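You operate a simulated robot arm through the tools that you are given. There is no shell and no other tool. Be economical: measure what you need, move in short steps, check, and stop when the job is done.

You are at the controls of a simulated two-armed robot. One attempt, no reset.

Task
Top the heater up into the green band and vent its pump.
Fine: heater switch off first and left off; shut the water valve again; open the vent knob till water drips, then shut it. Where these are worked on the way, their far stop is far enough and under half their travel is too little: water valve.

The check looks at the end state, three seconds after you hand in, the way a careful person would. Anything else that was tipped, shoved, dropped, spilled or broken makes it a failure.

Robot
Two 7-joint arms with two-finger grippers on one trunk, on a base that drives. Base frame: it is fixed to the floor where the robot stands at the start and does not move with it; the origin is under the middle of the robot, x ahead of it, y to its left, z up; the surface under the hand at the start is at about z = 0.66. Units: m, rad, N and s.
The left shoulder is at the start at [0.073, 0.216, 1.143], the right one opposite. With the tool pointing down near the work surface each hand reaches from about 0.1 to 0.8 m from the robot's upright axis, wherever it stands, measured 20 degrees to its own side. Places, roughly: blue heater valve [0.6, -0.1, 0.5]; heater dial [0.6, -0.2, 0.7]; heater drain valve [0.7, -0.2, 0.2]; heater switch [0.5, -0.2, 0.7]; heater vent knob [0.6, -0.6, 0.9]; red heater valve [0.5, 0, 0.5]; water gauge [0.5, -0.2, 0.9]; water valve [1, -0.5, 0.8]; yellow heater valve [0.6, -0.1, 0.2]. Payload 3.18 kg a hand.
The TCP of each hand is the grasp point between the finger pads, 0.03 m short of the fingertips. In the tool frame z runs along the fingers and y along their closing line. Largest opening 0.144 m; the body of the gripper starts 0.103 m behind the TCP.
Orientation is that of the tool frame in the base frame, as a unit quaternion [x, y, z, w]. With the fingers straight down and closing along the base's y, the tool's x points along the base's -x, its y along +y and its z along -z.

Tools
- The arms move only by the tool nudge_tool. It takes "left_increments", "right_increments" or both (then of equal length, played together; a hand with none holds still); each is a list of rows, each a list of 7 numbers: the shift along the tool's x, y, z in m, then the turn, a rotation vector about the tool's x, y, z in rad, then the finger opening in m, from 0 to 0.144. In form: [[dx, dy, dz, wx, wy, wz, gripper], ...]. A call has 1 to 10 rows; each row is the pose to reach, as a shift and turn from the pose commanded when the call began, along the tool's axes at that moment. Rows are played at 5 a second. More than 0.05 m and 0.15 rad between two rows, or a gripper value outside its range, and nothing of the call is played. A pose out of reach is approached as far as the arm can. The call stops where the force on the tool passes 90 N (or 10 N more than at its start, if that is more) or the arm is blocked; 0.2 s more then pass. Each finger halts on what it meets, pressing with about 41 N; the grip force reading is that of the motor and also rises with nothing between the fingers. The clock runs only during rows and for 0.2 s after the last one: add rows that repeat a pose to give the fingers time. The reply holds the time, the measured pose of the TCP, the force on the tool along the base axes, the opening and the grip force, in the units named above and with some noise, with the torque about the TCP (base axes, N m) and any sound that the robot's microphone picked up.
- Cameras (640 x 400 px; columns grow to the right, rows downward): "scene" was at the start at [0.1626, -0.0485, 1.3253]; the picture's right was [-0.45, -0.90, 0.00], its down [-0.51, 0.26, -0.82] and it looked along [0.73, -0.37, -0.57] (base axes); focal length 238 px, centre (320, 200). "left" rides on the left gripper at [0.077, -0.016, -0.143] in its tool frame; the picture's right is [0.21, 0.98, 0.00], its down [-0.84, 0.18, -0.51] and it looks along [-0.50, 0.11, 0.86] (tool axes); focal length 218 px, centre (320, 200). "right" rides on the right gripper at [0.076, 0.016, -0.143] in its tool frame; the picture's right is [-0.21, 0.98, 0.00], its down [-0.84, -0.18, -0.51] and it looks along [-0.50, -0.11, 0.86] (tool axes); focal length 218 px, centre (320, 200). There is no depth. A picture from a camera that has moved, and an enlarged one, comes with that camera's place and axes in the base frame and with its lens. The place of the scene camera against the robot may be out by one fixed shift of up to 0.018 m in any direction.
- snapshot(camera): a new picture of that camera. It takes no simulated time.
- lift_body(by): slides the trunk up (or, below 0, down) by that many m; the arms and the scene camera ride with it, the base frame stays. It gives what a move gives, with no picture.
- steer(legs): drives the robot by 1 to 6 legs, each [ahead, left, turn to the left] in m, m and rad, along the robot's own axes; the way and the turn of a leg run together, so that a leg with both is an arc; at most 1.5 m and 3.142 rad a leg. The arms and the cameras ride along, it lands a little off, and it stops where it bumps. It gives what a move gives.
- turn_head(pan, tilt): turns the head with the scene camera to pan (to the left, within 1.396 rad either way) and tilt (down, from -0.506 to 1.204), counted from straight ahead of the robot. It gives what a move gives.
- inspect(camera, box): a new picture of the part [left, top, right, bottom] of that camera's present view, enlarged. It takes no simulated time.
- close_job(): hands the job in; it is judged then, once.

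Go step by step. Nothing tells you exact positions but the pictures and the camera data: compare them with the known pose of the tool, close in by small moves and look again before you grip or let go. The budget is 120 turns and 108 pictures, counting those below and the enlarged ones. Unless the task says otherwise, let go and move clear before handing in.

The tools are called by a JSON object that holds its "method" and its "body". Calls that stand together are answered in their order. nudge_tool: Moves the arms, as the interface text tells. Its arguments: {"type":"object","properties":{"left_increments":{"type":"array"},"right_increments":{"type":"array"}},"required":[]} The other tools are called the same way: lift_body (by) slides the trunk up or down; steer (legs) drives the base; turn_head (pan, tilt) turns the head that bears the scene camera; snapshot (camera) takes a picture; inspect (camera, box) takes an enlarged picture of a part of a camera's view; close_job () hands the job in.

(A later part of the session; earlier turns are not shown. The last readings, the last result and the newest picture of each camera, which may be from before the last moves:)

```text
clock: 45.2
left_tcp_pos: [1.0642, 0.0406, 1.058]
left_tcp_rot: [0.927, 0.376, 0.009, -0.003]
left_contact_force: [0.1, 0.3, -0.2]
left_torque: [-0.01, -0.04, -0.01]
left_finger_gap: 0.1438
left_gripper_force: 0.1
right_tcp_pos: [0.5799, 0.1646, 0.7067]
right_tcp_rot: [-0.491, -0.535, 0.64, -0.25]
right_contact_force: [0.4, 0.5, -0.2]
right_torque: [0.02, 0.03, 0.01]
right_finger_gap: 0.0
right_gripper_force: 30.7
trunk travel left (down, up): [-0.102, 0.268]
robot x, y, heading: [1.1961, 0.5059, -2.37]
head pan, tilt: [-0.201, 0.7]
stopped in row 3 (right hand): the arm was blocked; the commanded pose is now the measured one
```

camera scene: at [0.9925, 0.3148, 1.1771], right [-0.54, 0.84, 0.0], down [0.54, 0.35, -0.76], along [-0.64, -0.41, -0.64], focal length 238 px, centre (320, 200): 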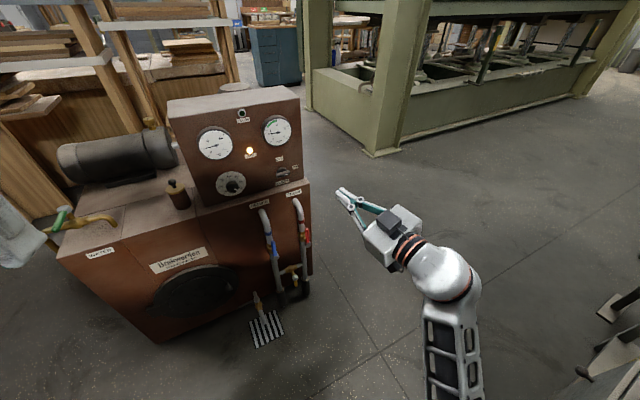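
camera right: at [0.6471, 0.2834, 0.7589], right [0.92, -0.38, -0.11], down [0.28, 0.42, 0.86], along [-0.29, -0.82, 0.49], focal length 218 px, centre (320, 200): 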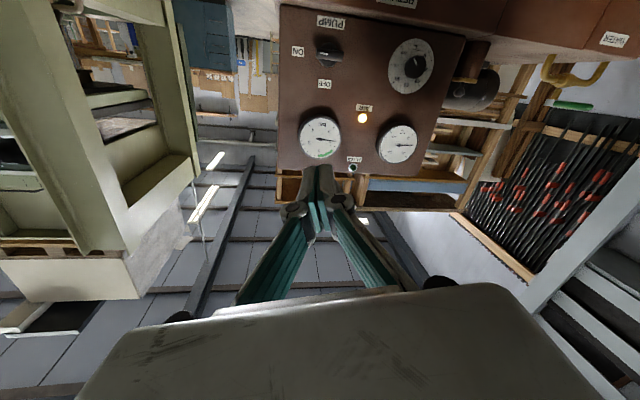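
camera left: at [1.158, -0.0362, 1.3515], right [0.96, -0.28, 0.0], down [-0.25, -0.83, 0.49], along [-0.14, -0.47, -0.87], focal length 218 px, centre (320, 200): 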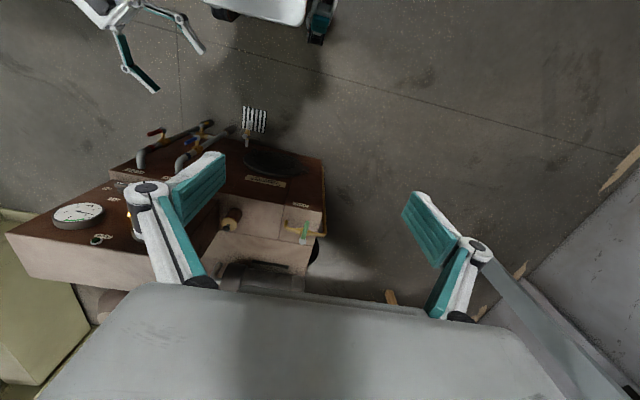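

Vertical moves I'll do with the trunk instead. Lower 2 cm and drive the base to bring the fingertips about 5 cm before the bar's right end.

{"method": "lift_body", "body": {"by": -0.02}}

{"method": "steer", "body": {"legs": [[0.255, 0.124, 0]]}}

{"method": "snapshot", "body": {"camera": "right"}}

{"method": "snapshot", "body": {"camera": "scene"}}

```text
clock: 45.9
left_tcp_pos: [1.0647, 0.0399, 1.0391]
left_tcp_rot: [0.926, 0.377, 0.007, -0.002]
left_contact_force: [1.2, 0.5, 0.7]
left_torque: [-0.06, 0.05, 0.0]
left_finger_gap: 0.1438
left_gripper_force: 0.0
right_tcp_pos: [0.6281, 0.1261, 0.7002]
right_tcp_rot: [-0.445, -0.565, 0.634, -0.283]
right_contact_force: [-0.1, -0.9, 0.2]
right_torque: [0.03, -0.01, 0.0]
right_finger_gap: 0.0
right_gripper_force: 31.1
trunk travel left (down, up): [-0.082, 0.288]
robot x, y, heading: [1.197, 0.5046, -2.372]
head pan, tilt: [-0.201, 0.7]
```

```text
clock: 47.8
left_tcp_pos: [0.9667, -0.2266, 1.0372]
left_tcp_rot: [0.926, 0.377, 0.009, -0.004]
left_contact_force: [-1.6, 0.3, -0.8]
left_torque: [-0.02, 0.0, 0.02]
left_finger_gap: 0.144
left_gripper_force: 0.0
right_tcp_pos: [0.5213, -0.1325, 0.6948]
right_tcp_rot: [-0.451, -0.565, 0.634, -0.275]
right_contact_force: [-0.2, 0.1, -0.3]
right_torque: [-0.02, -0.02, -0.01]
right_finger_gap: 0.0001
right_gripper_force: 31.3
trunk travel left (down, up): [-0.082, 0.288]
robot x, y, heading: [1.1019, 0.2435, -2.372]
head pan, tilt: [-0.201, 0.7]
```

```text
79 pictures are left
camera right: at [0.5384, 0.0151, 0.626], right [0.93, -0.24, -0.28], down [0.35, 0.39, 0.85], along [-0.1, -0.89, 0.45], focal length 218 px, centre (320, 200)
```

right: 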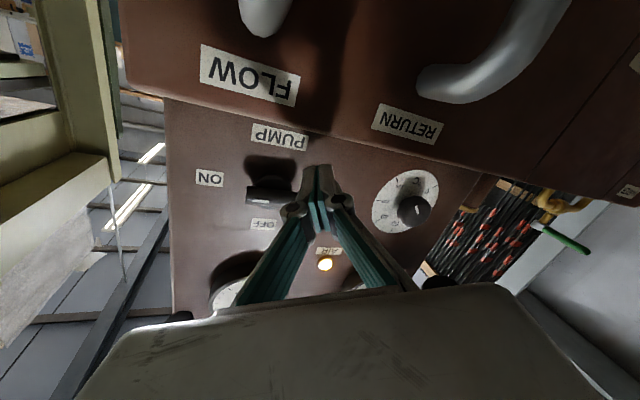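

```text
78 pictures are left
camera scene: at [0.8802, 0.0331, 1.1509], right [-0.54, 0.84, 0.0], down [0.54, 0.35, -0.76], along [-0.64, -0.41, -0.64], focal length 238 px, centre (320, 200)
```

scene: 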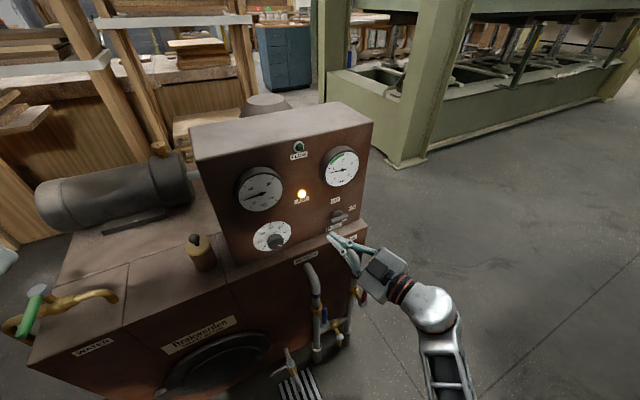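

The tip is ~3 cm left of and below the bar. Zoom to refine the bar's position relative to the fingers.

{"method": "inspect", "body": {"camera": "right", "box": [180, 110, 380, 250]}}

{"method": "inspect", "body": {"camera": "scene", "box": [290, 170, 410, 270]}}

```text
2.86 times, centred on (280, 180) of right
camera zoom: at [0.5384, 0.0151, 0.626], right [0.93, -0.24, -0.28], down [0.35, 0.39, 0.85], along [-0.1, -0.89, 0.45], focal length 624 px, centre (434, 257)
```

zoom: 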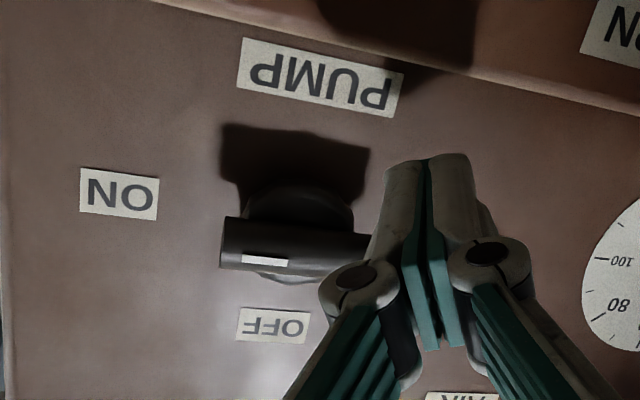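

```text
4.00 times, centred on (350, 220) of scene
camera zoom: at [0.8802, 0.0331, 1.1509], right [-0.54, 0.84, 0.0], down [0.54, 0.35, -0.76], along [-0.64, -0.41, -0.64], focal length 954 px, centre (200, 120)
```

zoom: 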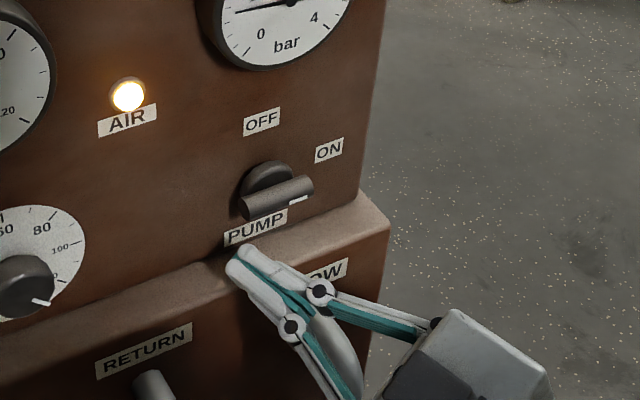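

Bar centre refined to about (0.476,-0.152,0.724); tip is 3 cm below, just left of it. I'll drop 8 mm and shift right ~5 cm under the right end.

{"method": "lift_body", "body": {"by": -0.008}}

{"method": "steer", "body": {"legs": [[0.02, -0.051, 0]]}}

{"method": "inspect", "body": {"camera": "right", "box": [180, 110, 380, 250]}}

{"method": "inspect", "body": {"camera": "scene", "box": [290, 170, 410, 270]}}

```text
clock: 48.4
left_tcp_pos: [0.9674, -0.225, 1.0308]
left_tcp_rot: [0.926, 0.377, 0.007, -0.002]
left_contact_force: [-0.4, 0.4, 0.3]
left_torque: [-0.05, 0.07, -0.01]
left_finger_gap: 0.1443
left_gripper_force: 0.2
right_tcp_pos: [0.5347, -0.1353, 0.6851]
right_tcp_rot: [-0.438, -0.58, 0.629, -0.278]
right_contact_force: [-0.2, -0.5, -0.1]
right_torque: [0.06, 0.0, -0.02]
right_finger_gap: 0.0
right_gripper_force: 31.0
trunk travel left (down, up): [-0.074, 0.296]
robot x, y, heading: [1.1005, 0.241, -2.368]
head pan, tilt: [-0.201, 0.7]
```

```text
clock: 49.5
left_tcp_pos: [0.9178, -0.2035, 1.0301]
left_tcp_rot: [0.926, 0.377, 0.008, -0.003]
left_contact_force: [-0.4, 0.0, 0.8]
left_torque: [0.0, -0.01, 0.02]
left_finger_gap: 0.1437
left_gripper_force: 0.0
right_tcp_pos: [0.4826, -0.1143, 0.6864]
right_tcp_rot: [-0.437, -0.58, 0.63, -0.277]
right_contact_force: [-0.3, 0.4, -0.3]
right_torque: [0.0, 0.01, 0.0]
right_finger_gap: 0.0002
right_gripper_force: 30.9
trunk travel left (down, up): [-0.074, 0.296]
robot x, y, heading: [1.0536, 0.263, -2.373]
head pan, tilt: [-0.201, 0.7]
```

```text
2.86 times, centred on (280, 180) of right
camera zoom: at [0.4924, 0.0344, 0.6186], right [0.93, -0.2, -0.29], down [0.35, 0.39, 0.85], along [-0.06, -0.9, 0.44], focal length 624 px, centre (434, 257)
```

zoom: 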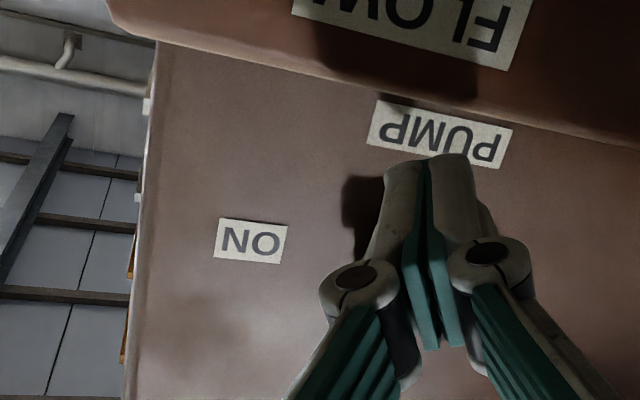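

```text
4.00 times, centred on (350, 220) of scene
camera zoom: at [0.8244, 0.0501, 1.1403], right [-0.54, 0.84, 0.0], down [0.54, 0.35, -0.76], along [-0.64, -0.41, -0.64], focal length 954 px, centre (200, 120)
```

zoom: 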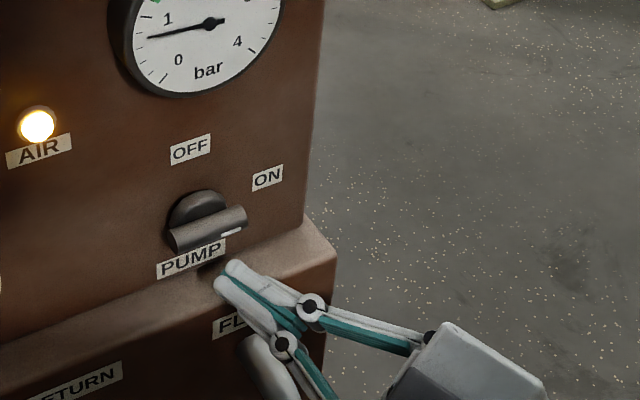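

Tip sits under the bar's centre; shift about 1.5 cm more to the right and a little deeper.

{"method": "steer", "body": {"legs": [[0.013, -0.014, 0]]}}

{"method": "inspect", "body": {"camera": "scene", "box": [280, 170, 400, 270]}}

```text
clock: 50.4
left_tcp_pos: [0.8981, -0.2029, 1.0298]
left_tcp_rot: [0.926, 0.377, 0.009, -0.004]
left_contact_force: [-0.3, -0.8, -0.1]
left_torque: [0.02, -0.05, -0.03]
left_finger_gap: 0.1441
left_gripper_force: 0.1
right_tcp_pos: [0.4639, -0.1127, 0.6851]
right_tcp_rot: [-0.437, -0.58, 0.63, -0.276]
right_contact_force: [0.0, 1.0, -0.2]
right_torque: [-0.01, 0.04, 0.05]
right_finger_gap: 0.0
right_gripper_force: 30.9
trunk travel left (down, up): [-0.074, 0.296]
robot x, y, heading: [1.0349, 0.2643, -2.372]
head pan, tilt: [-0.201, 0.7]
```

```text
4.00 times, centred on (340, 220) of scene
camera zoom: at [0.8054, 0.051, 1.1403], right [-0.54, 0.84, 0.0], down [0.54, 0.35, -0.76], along [-0.64, -0.41, -0.64], focal length 954 px, centre (240, 120)
```

zoom: 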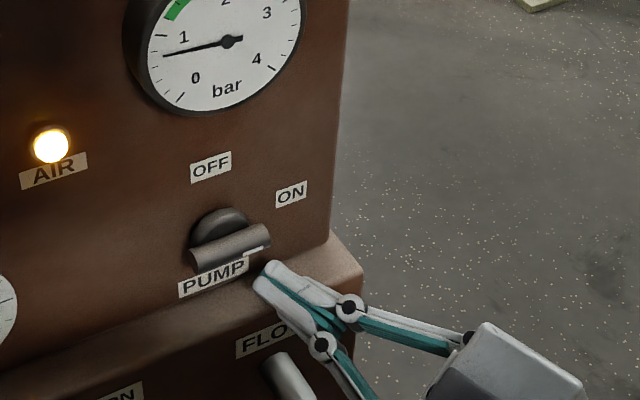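

Tip is under the right end at the bar's depth. Lift the trunk to push that end up.

{"method": "lift_body", "body": {"by": 0.03}}

{"method": "inspect", "body": {"camera": "scene", "box": [280, 170, 400, 270]}}

```text
clock: 51.1
left_tcp_pos: [0.8966, -0.2035, 1.0571]
left_tcp_rot: [0.926, 0.377, 0.009, -0.003]
left_contact_force: [-1.7, 0.7, -0.2]
left_torque: [0.05, -0.09, 0.01]
left_finger_gap: 0.1441
left_gripper_force: 0.0
right_tcp_pos: [0.4613, -0.1109, 0.7141]
right_tcp_rot: [-0.434, -0.585, 0.629, -0.272]
right_contact_force: [0.3, 0.0, -1.0]
right_torque: [-0.08, -0.01, -0.01]
right_finger_gap: 0.0002
right_gripper_force: 30.7
trunk travel left (down, up): [-0.104, 0.266]
robot x, y, heading: [1.0348, 0.2645, -2.374]
head pan, tilt: [-0.201, 0.7]
```

```text
4.00 times, centred on (340, 220) of scene
camera zoom: at [0.828, 0.0726, 1.179], right [-0.54, 0.84, 0.0], down [0.54, 0.35, -0.76], along [-0.64, -0.41, -0.65], focal length 954 px, centre (240, 120)
```

zoom: 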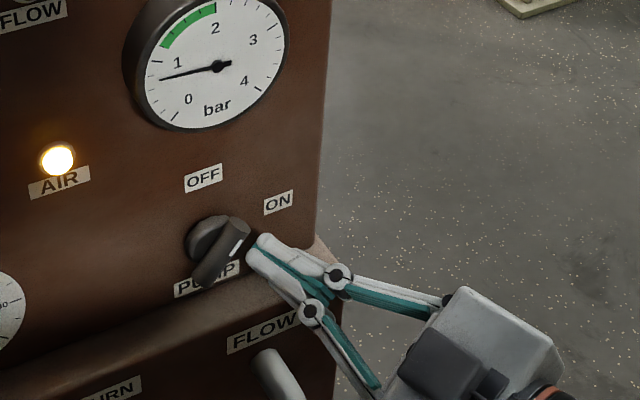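

The bar turned about 40°. Continue: lift 2.5 cm more.

{"method": "lift_body", "body": {"by": 0.025}}

{"method": "inspect", "body": {"camera": "scene", "box": [280, 170, 400, 270]}}

```text
clock: 51.8
left_tcp_pos: [0.8967, -0.2041, 1.0823]
left_tcp_rot: [0.926, 0.377, 0.01, -0.004]
left_contact_force: [0.1, -0.5, -1.0]
left_torque: [0.06, -0.02, 0.03]
left_finger_gap: 0.1438
left_gripper_force: 0.2
right_tcp_pos: [0.4621, -0.1116, 0.7377]
right_tcp_rot: [-0.436, -0.584, 0.628, -0.274]
right_contact_force: [-0.8, -0.1, 0.4]
right_torque: [-0.06, 0.0, 0.0]
right_finger_gap: 0.0
right_gripper_force: 31.2
trunk travel left (down, up): [-0.129, 0.241]
robot x, y, heading: [1.031, 0.2643, -2.372]
head pan, tilt: [-0.201, 0.7]
```

```text
4.00 times, centred on (340, 220) of scene
camera zoom: at [0.848, 0.092, 1.2102], right [-0.54, 0.84, 0.0], down [0.54, 0.35, -0.76], along [-0.64, -0.41, -0.65], focal length 954 px, centre (240, 120)
```

zoom: 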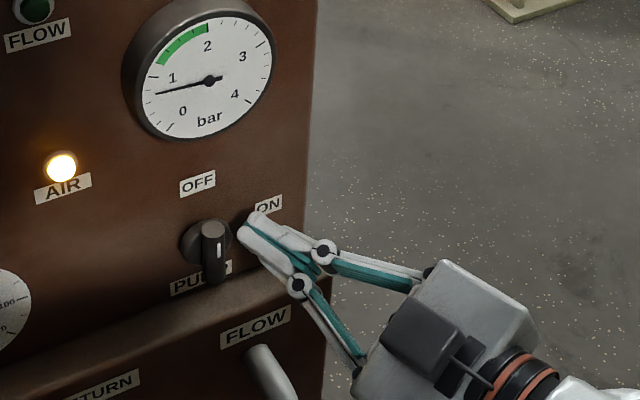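

The pump switch is now on OFF (mark up). Back the hand straight off the panel, then look at the water valve.

{"method": "steer", "body": {"legs": [[-0.19, -0.06, 0]]}}

{"method": "inspect", "body": {"camera": "left", "box": [160, 40, 480, 240]}}

{"method": "snapshot", "body": {"camera": "scene"}}

```text
clock: 53.4
left_tcp_pos: [0.9923, -0.0281, 1.0845]
left_tcp_rot: [0.926, 0.377, 0.008, -0.003]
left_contact_force: [0.7, -0.3, 1.1]
left_torque: [-0.04, -0.02, 0.0]
left_finger_gap: 0.144
left_gripper_force: 0.1
right_tcp_pos: [0.5575, 0.0618, 0.7407]
right_tcp_rot: [-0.435, -0.582, 0.63, -0.275]
right_contact_force: [-0.2, 0.6, 1.1]
right_torque: [0.01, -0.01, 0.0]
right_finger_gap: 0.0001
right_gripper_force: 31.3
trunk travel left (down, up): [-0.129, 0.241]
robot x, y, heading: [1.1265, 0.4353, -2.369]
head pan, tilt: [-0.201, 0.7]
```

```text
2.00 times, centred on (320, 140) of left
camera zoom: at [1.0343, 0.035, 1.2289], right [0.83, -0.55, 0.0], down [-0.48, -0.72, 0.49], along [-0.27, -0.41, -0.87], focal length 436 px, centre (320, 320)
```

zoom: 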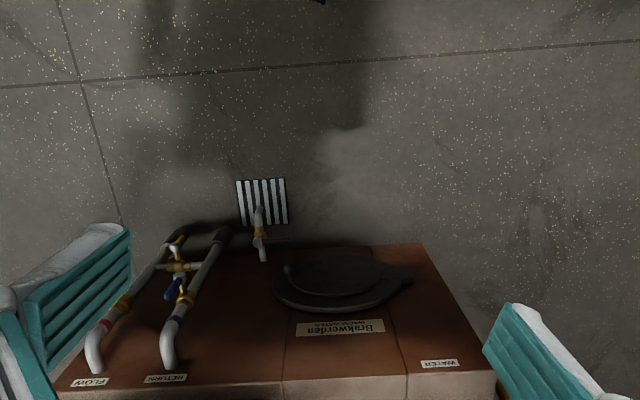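

```text
69 pictures are left
camera scene: at [0.9429, 0.2676, 1.2109], right [-0.54, 0.84, 0.0], down [0.54, 0.35, -0.77], along [-0.64, -0.41, -0.64], focal length 238 px, centre (320, 200)
```

scene: 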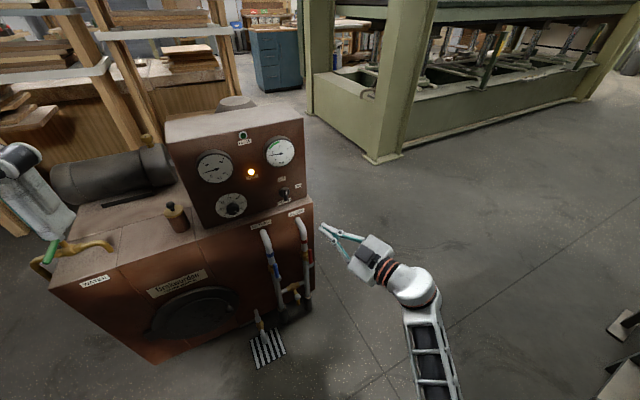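

Now I'll back up a bit, turn left, then stow the right arm in its tool-down pose.

{"method": "steer", "body": {"legs": [[-0.12, 0, 0], [0, 0, 0.4]]}}

{"method": "nudge_tool", "body": {"right_increments": [[-0.03, 0, -0.03, 0.003, 0.126, 0.069, 0.0], [-0.06, -0.02, -0.05, 0.007, 0.253, 0.138, 0.0], [-0.09, -0.05, -0.07, 0.01, 0.379, 0.207, 0.0], [-0.12, -0.08, -0.09, 0.013, 0.505, 0.276, 0.0], [-0.14, -0.11, -0.11, 0.016, 0.632, 0.345, 0.0], [-0.16, -0.14, -0.12, 0.02, 0.758, 0.414, 0.0], [-0.18, -0.17, -0.13, 0.023, 0.884, 0.483, 0.0], [-0.2, -0.2, -0.14, 0.026, 1.01, 0.552, 0.0], [-0.21, -0.23, -0.14, 0.03, 1.137, 0.621, 0.0], [-0.22, -0.26, -0.14, 0.033, 1.263, 0.69, 0.0]]}}

{"method": "turn_head", "body": {"pan": 0.1, "tilt": 0.7}}

{"method": "snapshot", "body": {"camera": "scene"}}

```text
clock: 55.8
left_tcp_pos: [1.2714, 0.0402, 1.0848]
left_tcp_rot: [0.832, 0.555, 0.007, -0.005]
left_contact_force: [0.9, 0.9, 0.3]
left_torque: [-0.02, 0.02, -0.01]
left_finger_gap: 0.1442
left_gripper_force: 0.0
right_tcp_pos: [0.8374, -0.0492, 0.74]
right_tcp_rot: [0.309, 0.659, -0.561, 0.396]
right_contact_force: [0.7, -0.1, 0.0]
right_torque: [-0.02, 0.02, -0.01]
right_finger_gap: 0.0
right_gripper_force: 30.2
trunk travel left (down, up): [-0.129, 0.241]
robot x, y, heading: [1.2099, 0.5216, -1.965]
head pan, tilt: [-0.201, 0.7]
```

```text
clock: 56.5
left_tcp_pos: [1.2729, 0.039, 1.0843]
left_tcp_rot: [0.831, 0.555, 0.007, -0.006]
left_contact_force: [0.4, -0.5, 0.0]
left_torque: [0.01, 0.0, 0.0]
left_finger_gap: 0.1441
left_gripper_force: 0.0
right_tcp_pos: [0.8069, 0.0367, 0.7301]
right_tcp_rot: [0.355, 0.731, -0.499, 0.3]
right_contact_force: [0.5, -0.6, 0.9]
right_torque: [0.02, 0.0, -0.03]
right_finger_gap: 0.0
right_gripper_force: 30.9
right hand out of reach, approached as far as the arm can: row 2, 3
trunk travel left (down, up): [-0.129, 0.241]
robot x, y, heading: [1.2096, 0.5229, -1.968]
head pan, tilt: [-0.201, 0.7]
stopped in row 3 (right hand): the arm was blocked; the commanded pose is now the measured one
```

```text
clock: 57.3
left_tcp_pos: [1.2734, 0.0405, 1.0845]
left_tcp_rot: [0.831, 0.556, 0.007, -0.004]
left_contact_force: [-0.4, 0.4, 0.0]
left_torque: [0.0, -0.01, -0.01]
left_finger_gap: 0.1443
left_gripper_force: 0.0
right_tcp_pos: [0.8056, 0.036, 0.7314]
right_tcp_rot: [0.355, 0.731, -0.498, 0.301]
right_contact_force: [0.6, -0.3, -0.3]
right_torque: [0.0, 0.03, -0.01]
right_finger_gap: 0.0002
right_gripper_force: 30.9
trunk travel left (down, up): [-0.129, 0.241]
robot x, y, heading: [1.2104, 0.5216, -1.971]
head pan, tilt: [0.099, 0.7]
```

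```text
68 pictures are left
camera scene: at [1.1305, 0.2779, 1.2108], right [-0.96, 0.29, 0.0], down [0.19, 0.62, -0.76], along [-0.22, -0.73, -0.64], focal length 238 px, centre (320, 200)
```

scene: 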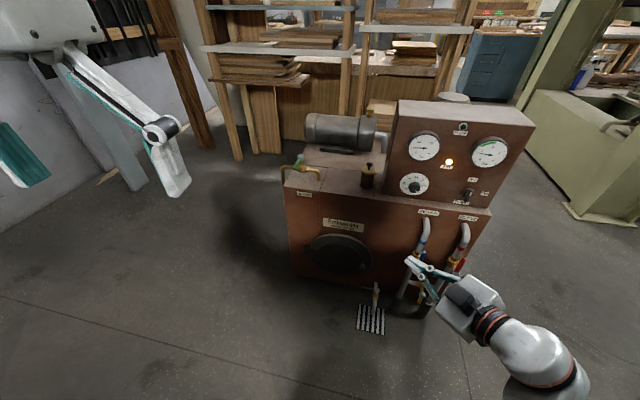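

I'll retry stowing, moving right and up at the same time.

{"method": "nudge_tool", "body": {"right_increments": [[0.0, -0.035, -0.02, -0.005, 0.115, 0.083, 0.0], [0.0, -0.07, -0.04, -0.01, 0.23, 0.166, 0.0], [0.0, -0.105, -0.06, -0.015, 0.35, 0.248, 0.0], [0.0, -0.14, -0.085, -0.02, 0.467, 0.33, 0.0], [0.0, -0.17, -0.11, -0.025, 0.583, 0.414, 0.0], [0.005, -0.2, -0.135, -0.03, 0.7, 0.497, 0.0], [0.008, -0.225, -0.16, -0.034, 0.816, 0.58, 0.0], [0.01, -0.25, -0.19, -0.039, 0.933, 0.662, 0.0], [0.013, -0.27, -0.22, -0.044, 1.05, 0.745, 0.0], [0.015, -0.29, -0.25, -0.049, 1.166, 0.828, 0.0]]}}

```text
clock: 59.5
left_tcp_pos: [1.2719, 0.0395, 1.0847]
left_tcp_rot: [0.832, 0.555, 0.007, -0.005]
left_contact_force: [0.1, 0.1, -0.4]
left_torque: [-0.03, 0.01, 0.0]
left_finger_gap: 0.1442
left_gripper_force: 0.0
right_tcp_pos: [0.5373, 0.2054, 0.9479]
right_tcp_rot: [0.808, 0.586, -0.054, 0.037]
right_contact_force: [-0.1, 0.2, -0.2]
right_torque: [0.04, -0.02, 0.02]
right_finger_gap: 0.0
right_gripper_force: 30.9
right hand out of reach, approached as far as the arm can: row 1, 2, 3
trunk travel left (down, up): [-0.129, 0.241]
robot x, y, heading: [1.2142, 0.5214, -1.966]
head pan, tilt: [0.099, 0.7]
```

Right arm stowed. Zoom on the water valve.

{"method": "inspect", "body": {"camera": "scene", "box": [260, 140, 340, 200]}}

```text
6.67 times, centred on (300, 170) of scene
camera zoom: at [1.1307, 0.2783, 1.2109], right [-0.96, 0.29, 0.0], down [0.19, 0.62, -0.77], along [-0.22, -0.73, -0.64], focal length 1590 px, centre (453, 400)
```

zoom: 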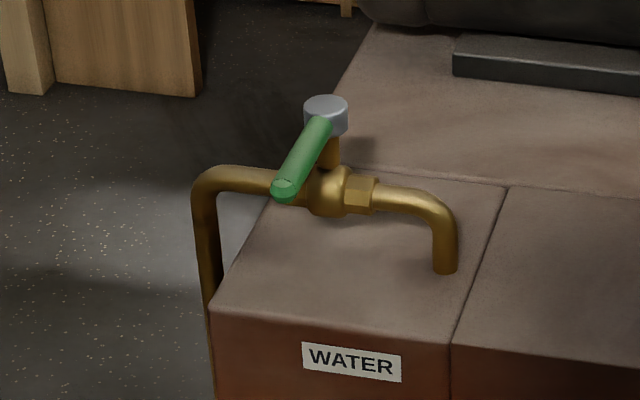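

Valve cap at about (0.970,-0.504,0.755), lever pointing out to the front with its tip near (1.006,-0.434): closed, perpendicular to the pipe. I'll tuck the right hand back and drive closer so the left hand can grip the lever from above.

{"method": "nudge_tool", "body": {"right_increments": [[0.04, 0, 0, 0, 0, 0, 0], [0.08, 0, 0, 0, 0, 0, 0], [0.12, 0, 0, 0, 0, 0, 0], [0.15, 0, 0, 0, 0, 0, 0]]}}

{"method": "steer", "body": {"legs": [[0.335, -0.02, 0]]}}

{"method": "snapshot", "body": {"camera": "left"}}

{"method": "snapshot", "body": {"camera": "scene"}}

```text
clock: 60.5
left_tcp_pos: [1.2724, 0.0391, 1.0849]
left_tcp_rot: [0.832, 0.555, 0.007, -0.005]
left_contact_force: [0.6, -0.7, -0.6]
left_torque: [-0.01, -0.02, -0.03]
left_finger_gap: 0.1438
left_gripper_force: 0.1
right_tcp_pos: [0.5848, 0.347, 0.9268]
right_tcp_rot: [0.807, 0.587, -0.055, 0.037]
right_contact_force: [0.6, -0.7, 1.1]
right_torque: [0.02, 0.0, -0.02]
right_finger_gap: 0.0
right_gripper_force: 30.9
trunk travel left (down, up): [-0.129, 0.241]
robot x, y, heading: [1.2096, 0.5196, -1.965]
head pan, tilt: [0.099, 0.7]
```

```text
clock: 62.7
left_tcp_pos: [1.1267, -0.2599, 1.0844]
left_tcp_rot: [0.832, 0.555, 0.006, -0.004]
left_contact_force: [0.9, 0.0, 0.5]
left_torque: [0.04, 0.04, -0.01]
left_finger_gap: 0.1441
left_gripper_force: 0.2
right_tcp_pos: [0.4375, 0.0465, 0.9273]
right_tcp_rot: [0.807, 0.586, -0.054, 0.036]
right_contact_force: [-1.2, 0.1, 0.2]
right_torque: [0.04, -0.03, 0.01]
right_finger_gap: 0.0
right_gripper_force: 30.7
trunk travel left (down, up): [-0.129, 0.241]
robot x, y, heading: [1.0666, 0.2275, -1.967]
head pan, tilt: [0.099, 0.7]
```

```text
66 pictures are left
camera left: at [1.1394, -0.1851, 1.2286], right [0.98, -0.18, 0.0], down [-0.16, -0.86, 0.49], along [-0.09, -0.48, -0.87], focal length 218 px, centre (320, 200)
```

left: 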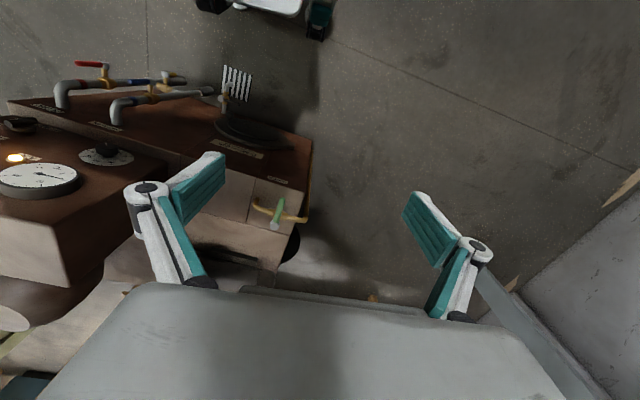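

```text
65 pictures are left
camera scene: at [0.9838, -0.0213, 1.2107], right [-0.96, 0.29, 0.0], down [0.19, 0.62, -0.76], along [-0.22, -0.73, -0.64], focal length 238 px, centre (320, 200)
```

scene: 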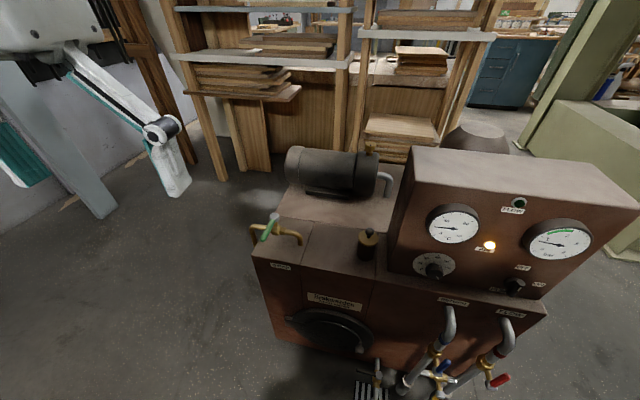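

Good views of both valve and gauge. Zoom in on the lever from the left hand camera.

{"method": "inspect", "body": {"camera": "left", "box": [230, 170, 330, 250]}}

{"method": "inspect", "body": {"camera": "scene", "box": [240, 190, 340, 270]}}

```text
5.00 times, centred on (280, 210) of left
camera zoom: at [1.1394, -0.1851, 1.2286], right [0.98, -0.18, 0.0], down [-0.16, -0.86, 0.49], along [-0.09, -0.48, -0.87], focal length 1091 px, centre (520, 150)
```

zoom: 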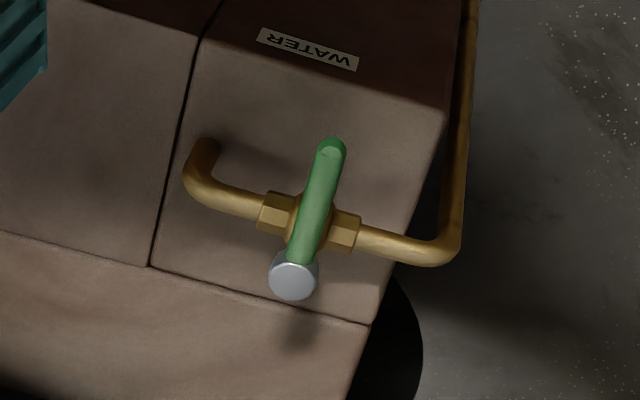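

```text
5.00 times, centred on (290, 230) of scene
camera zoom: at [0.9838, -0.0213, 1.2107], right [-0.96, 0.29, 0.0], down [0.19, 0.62, -0.76], along [-0.22, -0.73, -0.64], focal length 1192 px, centre (470, 50)
```

zoom: 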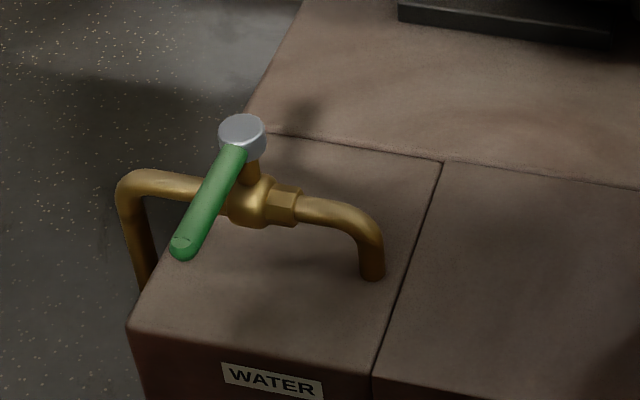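

Lever refined: cap (0.956,-0.504,0.752), tip (0.997,-0.433,0.75). Move the left hand to 9 cm above the lever at 5.5 cm from the stem, fingers across it.

{"method": "nudge_tool", "body": {"left_increments": [[-0.03, -0.007, 0.029, 0, 0, 0.016, 0.12], [-0.059, -0.014, 0.058, 0, 0, 0.032, 0.1], [-0.089, -0.021, 0.088, 0, 0, 0.049, 0.08], [-0.118, -0.028, 0.117, 0, 0, 0.065, 0.07], [-0.148, -0.036, 0.146, 0, 0, 0.081, 0.06], [-0.177, -0.043, 0.175, 0, 0, 0.097, 0.06], [-0.207, -0.05, 0.205, 0, 0, 0.114, 0.06], [-0.236, -0.057, 0.234, 0, 0, 0.13, 0.06], [-0.236, -0.057, 0.234, 0, 0, 0.13, 0.06]]}}

{"method": "inspect", "body": {"camera": "left", "box": [200, 100, 440, 300]}}

{"method": "inspect", "body": {"camera": "scene", "box": [200, 150, 360, 290]}}

```text
clock: 64.7
left_tcp_pos: [0.9838, -0.4518, 0.8459]
left_tcp_rot: [0.866, 0.501, 0.005, -0.005]
left_contact_force: [0.7, 0.7, -0.5]
left_torque: [0.01, 0.0, 0.0]
left_finger_gap: 0.06
left_gripper_force: 0.1
right_tcp_pos: [0.4387, 0.0466, 0.9282]
right_tcp_rot: [0.807, 0.586, -0.055, 0.037]
right_contact_force: [-0.4, 0.1, 0.3]
right_torque: [0.01, 0.01, 0.01]
right_finger_gap: 0.0
right_gripper_force: 30.4
trunk travel left (down, up): [-0.129, 0.241]
robot x, y, heading: [1.0648, 0.2212, -1.965]
head pan, tilt: [0.099, 0.7]
```

```text
2.00 times, centred on (320, 200) of left
camera zoom: at [1.0075, -0.3794, 0.9909], right [0.95, -0.31, 0.0], down [-0.27, -0.83, 0.49], along [-0.15, -0.47, -0.87], focal length 436 px, centre (320, 200)
```

zoom: 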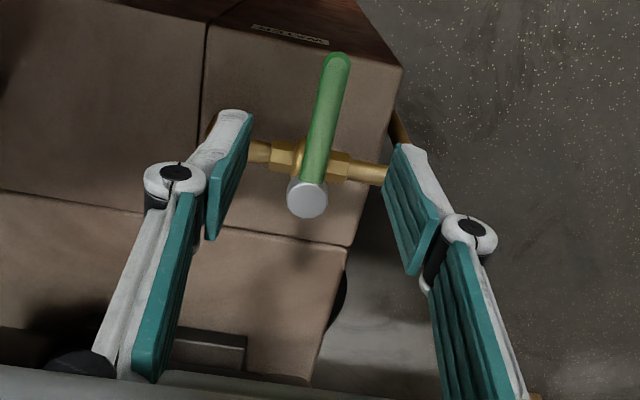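

```text
2.86 times, centred on (280, 220) of scene
camera zoom: at [0.9843, -0.0204, 1.2111], right [-0.96, 0.29, 0.0], down [0.19, 0.62, -0.77], along [-0.22, -0.73, -0.64], focal length 681 px, centre (434, 143)
```

zoom: 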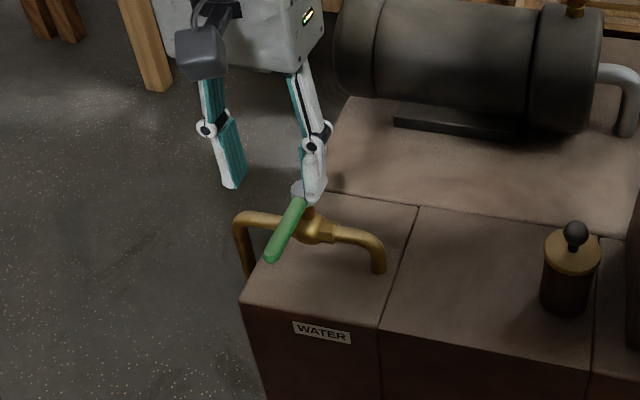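

Aligned. Descend 8 cm and close on the lever.

{"method": "nudge_tool", "body": {"left_increments": [[0, 0, 0.03, 0, 0, 0, 0.06], [0, 0, 0.06, 0, 0, 0, 0.06], [0, 0, 0.083, 0, 0, 0, 0.06], [0, 0, 0.083, 0, 0, 0, 0.04], [0, 0, 0.083, 0, 0, 0, 0.02], [0, 0, 0.083, 0, 0, 0, 0.0], [0, 0, 0.083, 0, 0, 0, 0.0]]}}

{"method": "inspect", "body": {"camera": "left", "box": [200, 100, 440, 300]}}

```text
clock: 66.3
left_tcp_pos: [0.9868, -0.4521, 0.7622]
left_tcp_rot: [0.864, 0.503, 0.007, -0.005]
left_contact_force: [21.3, -11.4, 0.4]
left_torque: [-0.13, -0.23, -0.14]
left_finger_gap: 0.0138
left_gripper_force: 43.7
right_tcp_pos: [0.4383, 0.0452, 0.9274]
right_tcp_rot: [0.807, 0.586, -0.054, 0.036]
right_contact_force: [-0.2, -0.1, 0.1]
right_torque: [0.01, -0.01, -0.01]
right_finger_gap: 0.0001
right_gripper_force: 30.5
trunk travel left (down, up): [-0.129, 0.241]
robot x, y, heading: [1.0638, 0.2234, -1.959]
head pan, tilt: [0.099, 0.7]
```

```text
2.00 times, centred on (320, 200) of left
camera zoom: at [1.0106, -0.3804, 0.907], right [0.95, -0.3, 0.0], down [-0.27, -0.83, 0.49], along [-0.15, -0.47, -0.87], focal length 436 px, centre (320, 200)
```

zoom: 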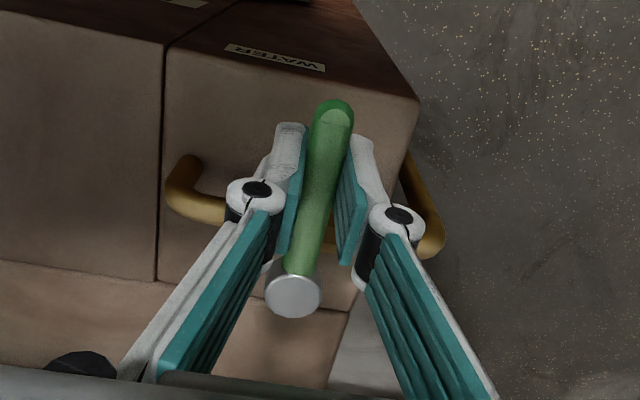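

Lever gripped (14 mm). The reaction suggests it's against its stop toward the right, so I test-open it toward the left by ~24°.

{"method": "nudge_tool", "body": {"left_increments": [[-0.0006, 0.0083, 0, 0, 0, 0.14, 0], [-0.0023, 0.0164, 0, 0, 0, 0.28, 0], [-0.0052, 0.0243, 0, 0, 0, 0.42, 0]]}}

{"method": "inspect", "body": {"camera": "left", "box": [200, 100, 440, 300]}}

```text
clock: 67.1
left_tcp_pos: [0.9962, -0.4585, 0.7628]
left_tcp_rot: [0.914, 0.406, 0.007, -0.006]
left_contact_force: [17.7, -8.1, 0.3]
left_torque: [0.57, -0.62, 1.04]
left_finger_gap: 0.014
left_gripper_force: 43.9
left hand out of reach, approached as far as the arm can: row 2, 3
right_tcp_pos: [0.4377, 0.0461, 0.9271]
right_tcp_rot: [0.807, 0.587, -0.055, 0.036]
right_contact_force: [-0.5, 0.1, 0.6]
right_torque: [-0.01, -0.01, 0.0]
right_finger_gap: 0.0
right_gripper_force: 30.8
trunk travel left (down, up): [-0.129, 0.241]
robot x, y, heading: [1.0672, 0.2253, -1.972]
head pan, tilt: [0.099, 0.7]
```

```text
2.00 times, centred on (320, 200) of left
camera zoom: at [1.0341, -0.3929, 0.9072], right [0.87, -0.5, 0.0], down [-0.43, -0.76, 0.49], along [-0.25, -0.42, -0.87], focal length 436 px, centre (320, 200)
```

zoom: 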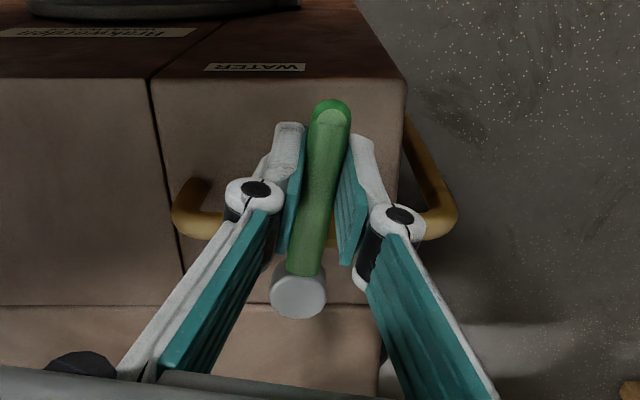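

The lever does move left (about 12°), but the wrist yaw is at its limit. I'll release and instead push the lever with closed fingers.

{"method": "nudge_tool", "body": {"left_increments": [[0, 0, 0, 0, 0, 0, 0.04], [0, 0, 0, 0, 0, 0, 0.06], [0, 0, -0.04, 0, 0, 0, 0.06], [0, 0, -0.08, 0, 0, 0, 0.06], [0, 0, -0.08, 0, 0, -0.14, 0.03], [0, 0, -0.08, 0, 0, -0.28, 0.0], [0, 0, -0.08, 0, 0, -0.42, 0.0], [0, 0, -0.08, 0, 0, -0.42, 0.0]]}}

{"method": "inspect", "body": {"camera": "left", "box": [200, 100, 440, 300]}}

{"method": "inspect", "body": {"camera": "scene", "box": [200, 150, 360, 290]}}

```text
clock: 68.9
left_tcp_pos: [0.9927, -0.4596, 0.8428]
left_tcp_rot: [0.808, 0.589, 0.007, -0.005]
left_contact_force: [0.2, 0.5, 0.4]
left_torque: [0.0, -0.01, 0.02]
left_finger_gap: 0.0002
left_gripper_force: 31.0
left hand out of reach, approached as far as the arm can: row 4
right_tcp_pos: [0.4369, 0.0463, 0.9277]
right_tcp_rot: [0.807, 0.586, -0.055, 0.036]
right_contact_force: [0.4, -0.4, 0.3]
right_torque: [0.0, -0.04, -0.05]
right_finger_gap: 0.0002
right_gripper_force: 30.4
trunk travel left (down, up): [-0.129, 0.241]
robot x, y, heading: [1.0673, 0.2223, -1.969]
head pan, tilt: [0.099, 0.7]
```

```text
2.00 times, centred on (320, 200) of left
camera zoom: at [1.0017, -0.3836, 0.9879], right [0.99, -0.1, 0.0], down [-0.09, -0.87, 0.49], along [-0.05, -0.49, -0.87], focal length 436 px, centre (320, 200)
```

zoom: 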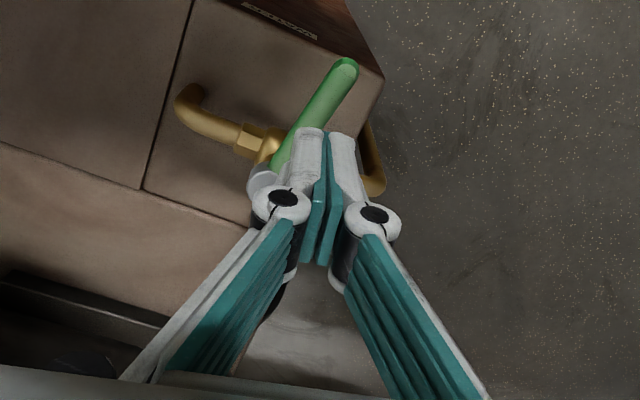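

```text
2.86 times, centred on (280, 220) of scene
camera zoom: at [0.984, -0.0209, 1.2108], right [-0.96, 0.29, 0.0], down [0.19, 0.62, -0.76], along [-0.22, -0.73, -0.64], focal length 681 px, centre (434, 143)
```

zoom: 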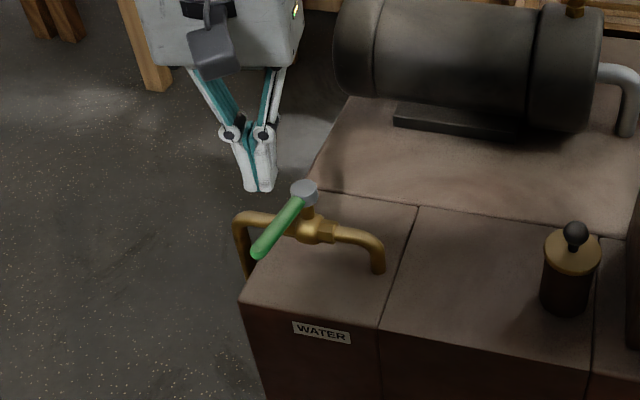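

Now bring the closed fingers to the right side of the lever and down.

{"method": "nudge_tool", "body": {"left_increments": [[0.007, -0.0135, 0, 0, 0, 0, 0], [0.014, -0.0273, 0, 0, 0, 0, 0], [0.014, -0.0273, 0.04, 0, 0, 0, 0], [0.014, -0.0273, 0.078, 0, 0, 0, 0], [0.014, -0.0273, 0.078, 0, 0, 0, 0]]}}

{"method": "inspect", "body": {"camera": "left", "box": [200, 100, 440, 300]}}

{"method": "inspect", "body": {"camera": "scene", "box": [420, 180, 620, 320]}}

```text
clock: 70.1
left_tcp_pos: [0.9727, -0.437, 0.7655]
left_tcp_rot: [0.808, 0.588, 0.006, -0.005]
left_contact_force: [0.8, 0.2, 1.1]
left_torque: [0.03, -0.03, 0.02]
left_finger_gap: 0.0
left_gripper_force: 30.5
right_tcp_pos: [0.4376, 0.0472, 0.9283]
right_tcp_rot: [0.808, 0.586, -0.054, 0.037]
right_contact_force: [0.7, -0.4, -0.7]
right_torque: [0.01, -0.02, 0.0]
right_finger_gap: 0.0
right_gripper_force: 30.7
trunk travel left (down, up): [-0.129, 0.241]
robot x, y, heading: [1.0627, 0.2232, -1.967]
head pan, tilt: [0.099, 0.7]
```

```text
2.00 times, centred on (320, 200) of left
camera zoom: at [0.9805, -0.3613, 0.9104], right [0.99, -0.1, 0.0], down [-0.09, -0.86, 0.49], along [-0.05, -0.49, -0.87], focal length 436 px, centre (320, 200)
```

zoom: 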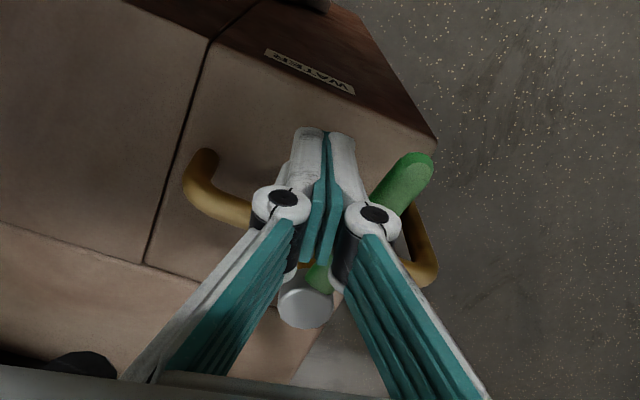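

```text
2.86 times, centred on (520, 250) of scene
camera zoom: at [0.9841, -0.0205, 1.211], right [-0.96, 0.29, 0.0], down [0.19, 0.62, -0.77], along [-0.22, -0.73, -0.64], focal length 681 px, centre (-251, 57)
```

zoom: 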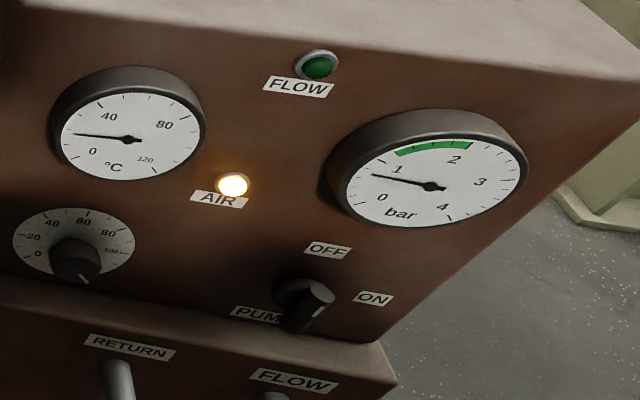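

Pusher in place; gauge ≈0.75 bar. Push the lever open along its arc.

{"method": "nudge_tool", "body": {"left_increments": [[-0.0041, 0.0146, 0, 0, 0, 0, 0], [-0.0083, 0.0305, 0, 0, 0, 0, 0], [-0.0165, 0.0448, 0, 0, 0, 0, 0], [-0.0281, 0.0565, 0, 0, 0, 0, 0], [-0.0422, 0.0649, 0, 0, 0, 0, 0], [-0.0559, 0.0688, 0, 0, 0, 0, 0]]}}

{"method": "inspect", "body": {"camera": "scene", "box": [420, 180, 620, 320]}}

{"method": "snapshot", "body": {"camera": "left"}}

```text
clock: 71.5
left_tcp_pos: [1.0222, -0.5111, 0.7651]
left_tcp_rot: [0.809, 0.588, 0.008, -0.004]
left_contact_force: [0.2, 1.9, -1.0]
left_torque: [0.05, 0.0, 0.0]
left_finger_gap: 0.0
left_gripper_force: 30.7
right_tcp_pos: [0.438, 0.0469, 0.9267]
right_tcp_rot: [0.808, 0.586, -0.054, 0.036]
right_contact_force: [-0.1, 0.2, -0.2]
right_torque: [0.01, -0.02, -0.01]
right_finger_gap: 0.0
right_gripper_force: 31.0
trunk travel left (down, up): [-0.129, 0.241]
robot x, y, heading: [1.0655, 0.2251, -1.968]
head pan, tilt: [0.099, 0.7]
```

```text
2.86 times, centred on (520, 250) of scene
camera zoom: at [0.9839, -0.0208, 1.2108], right [-0.96, 0.29, 0.0], down [0.19, 0.62, -0.77], along [-0.22, -0.73, -0.64], focal length 681 px, centre (-251, 57)
```

zoom: 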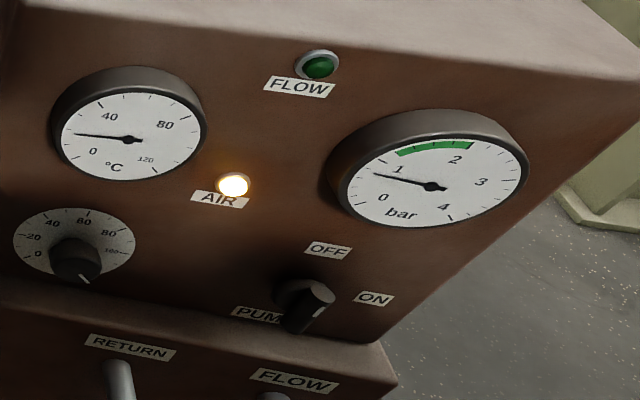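

```text
53 pictures are left
camera left: at [1.0293, -0.4356, 0.9091], right [0.99, -0.1, 0.0], down [-0.09, -0.86, 0.49], along [-0.05, -0.49, -0.87], focal length 218 px, centre (320, 200)
```

left: 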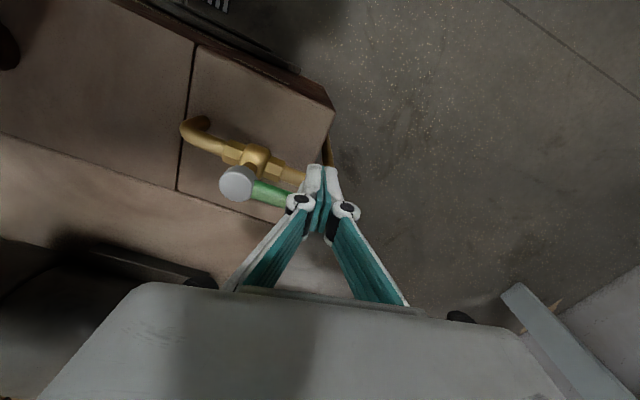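

The lever lies along the pipe, flow seems just starting. Nudge a bit further toward its stop and check the gauge.

{"method": "nudge_tool", "body": {"left_increments": [[-0.007, 0.0005, 0, 0, 0, 0, 0], [-0.013, 0.0005, 0, 0, 0, 0, 0], [-0.013, 0.0005, 0, 0, 0, 0, 0]]}}

{"method": "inspect", "body": {"camera": "scene", "box": [510, 210, 600, 270]}}

{"method": "inspect", "body": {"camera": "left", "box": [180, 100, 380, 260]}}

```text
clock: 72.3
left_tcp_pos: [1.0216, -0.5131, 0.7652]
left_tcp_rot: [0.807, 0.59, 0.016, -0.01]
left_contact_force: [26.1, 51.9, 4.8]
left_torque: [0.45, -0.16, -0.56]
left_finger_gap: 0.0
left_gripper_force: 30.3
right_tcp_pos: [0.4389, 0.0502, 0.9287]
right_tcp_rot: [0.807, 0.586, -0.056, 0.037]
right_contact_force: [0.0, 0.0, 0.0]
right_torque: [0.02, -0.02, 0.03]
right_finger_gap: 0.0
right_gripper_force: 30.5
trunk travel left (down, up): [-0.129, 0.241]
robot x, y, heading: [1.0647, 0.2231, -1.968]
head pan, tilt: [0.099, 0.7]
```

```text
6.67 times, centred on (555, 240) of scene
camera zoom: at [0.9863, -0.0163, 1.2117], right [-0.96, 0.29, 0.0], down [0.19, 0.61, -0.77], along [-0.22, -0.73, -0.64], focal length 1590 px, centre (-1247, -67)
```

zoom: 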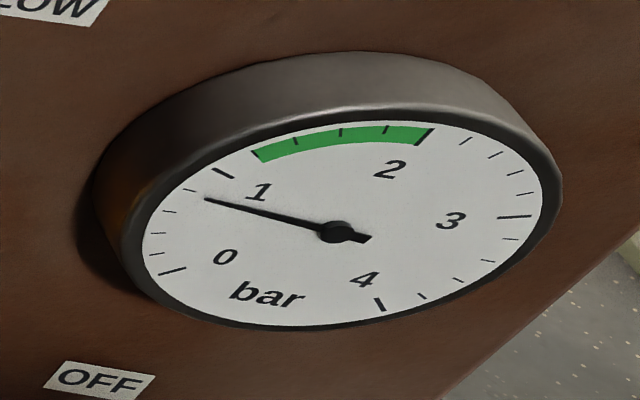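

```text
2.50 times, centred on (280, 180) of left
camera zoom: at [1.0275, -0.4404, 0.9104], right [1.0, -0.1, 0.01], down [-0.09, -0.87, 0.48], along [-0.04, -0.48, -0.88], focal length 546 px, centre (420, 250)
```

zoom: 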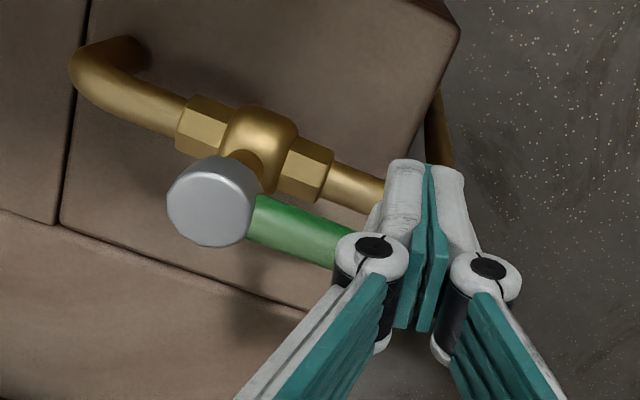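

The lever is at its far stop, water is rising slowly (~0.8 bar). While it fills I lift the fingers over to the back side of the lever, ready to close.

{"method": "nudge_tool", "body": {"left_increments": [[0.015, 0, 0, 0, 0, 0, 0], [0.015, 0, -0.04, 0, 0, 0, 0], [0.015, 0, -0.08, 0, 0, 0, 0], [-0.015, -0.005, -0.08, 0, 0, 0, 0], [-0.0467, -0.01, -0.08, 0, 0, 0, 0], [-0.0467, -0.01, -0.08, 0, 0, 0, 0]]}}

{"method": "snapshot", "body": {"camera": "left"}}

{"method": "inspect", "body": {"camera": "scene", "box": [510, 210, 600, 270]}}

```text
clock: 73.7
left_tcp_pos: [0.9924, -0.5657, 0.8449]
left_tcp_rot: [0.808, 0.589, 0.006, -0.004]
left_contact_force: [-0.7, -0.7, -0.5]
left_torque: [0.0, -0.03, 0.01]
left_finger_gap: 0.0002
left_gripper_force: 30.7
right_tcp_pos: [0.4384, 0.0482, 0.9285]
right_tcp_rot: [0.808, 0.586, -0.054, 0.036]
right_contact_force: [0.4, 0.0, -0.3]
right_torque: [0.01, 0.0, -0.02]
right_finger_gap: 0.0
right_gripper_force: 30.2
trunk travel left (down, up): [-0.129, 0.241]
robot x, y, heading: [1.0688, 0.2235, -1.965]
head pan, tilt: [0.099, 0.7]
```

```text
50 pictures are left
camera left: at [1.0006, -0.4908, 0.9885], right [0.99, -0.1, 0.0], down [-0.09, -0.86, 0.49], along [-0.05, -0.49, -0.87], focal length 218 px, centre (320, 200)
```

left: 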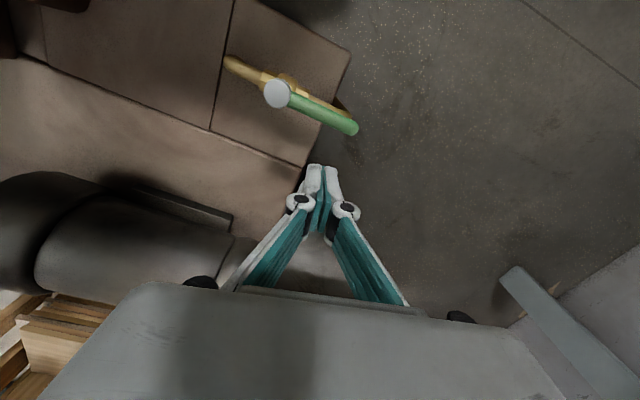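

```text
6.67 times, centred on (555, 240) of scene
camera zoom: at [0.9843, -0.0208, 1.2109], right [-0.96, 0.29, 0.0], down [0.19, 0.62, -0.77], along [-0.22, -0.73, -0.64], focal length 1590 px, centre (-1247, -67)
```

zoom: 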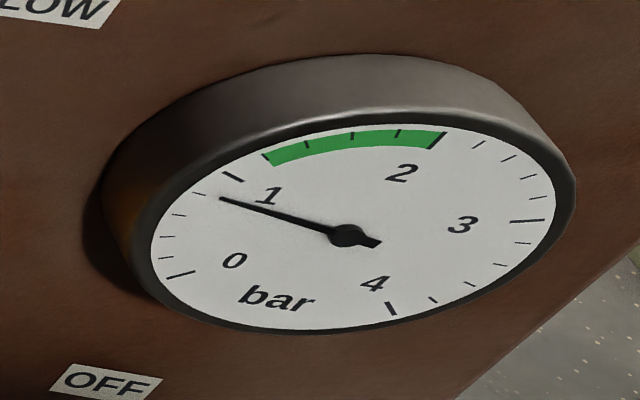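

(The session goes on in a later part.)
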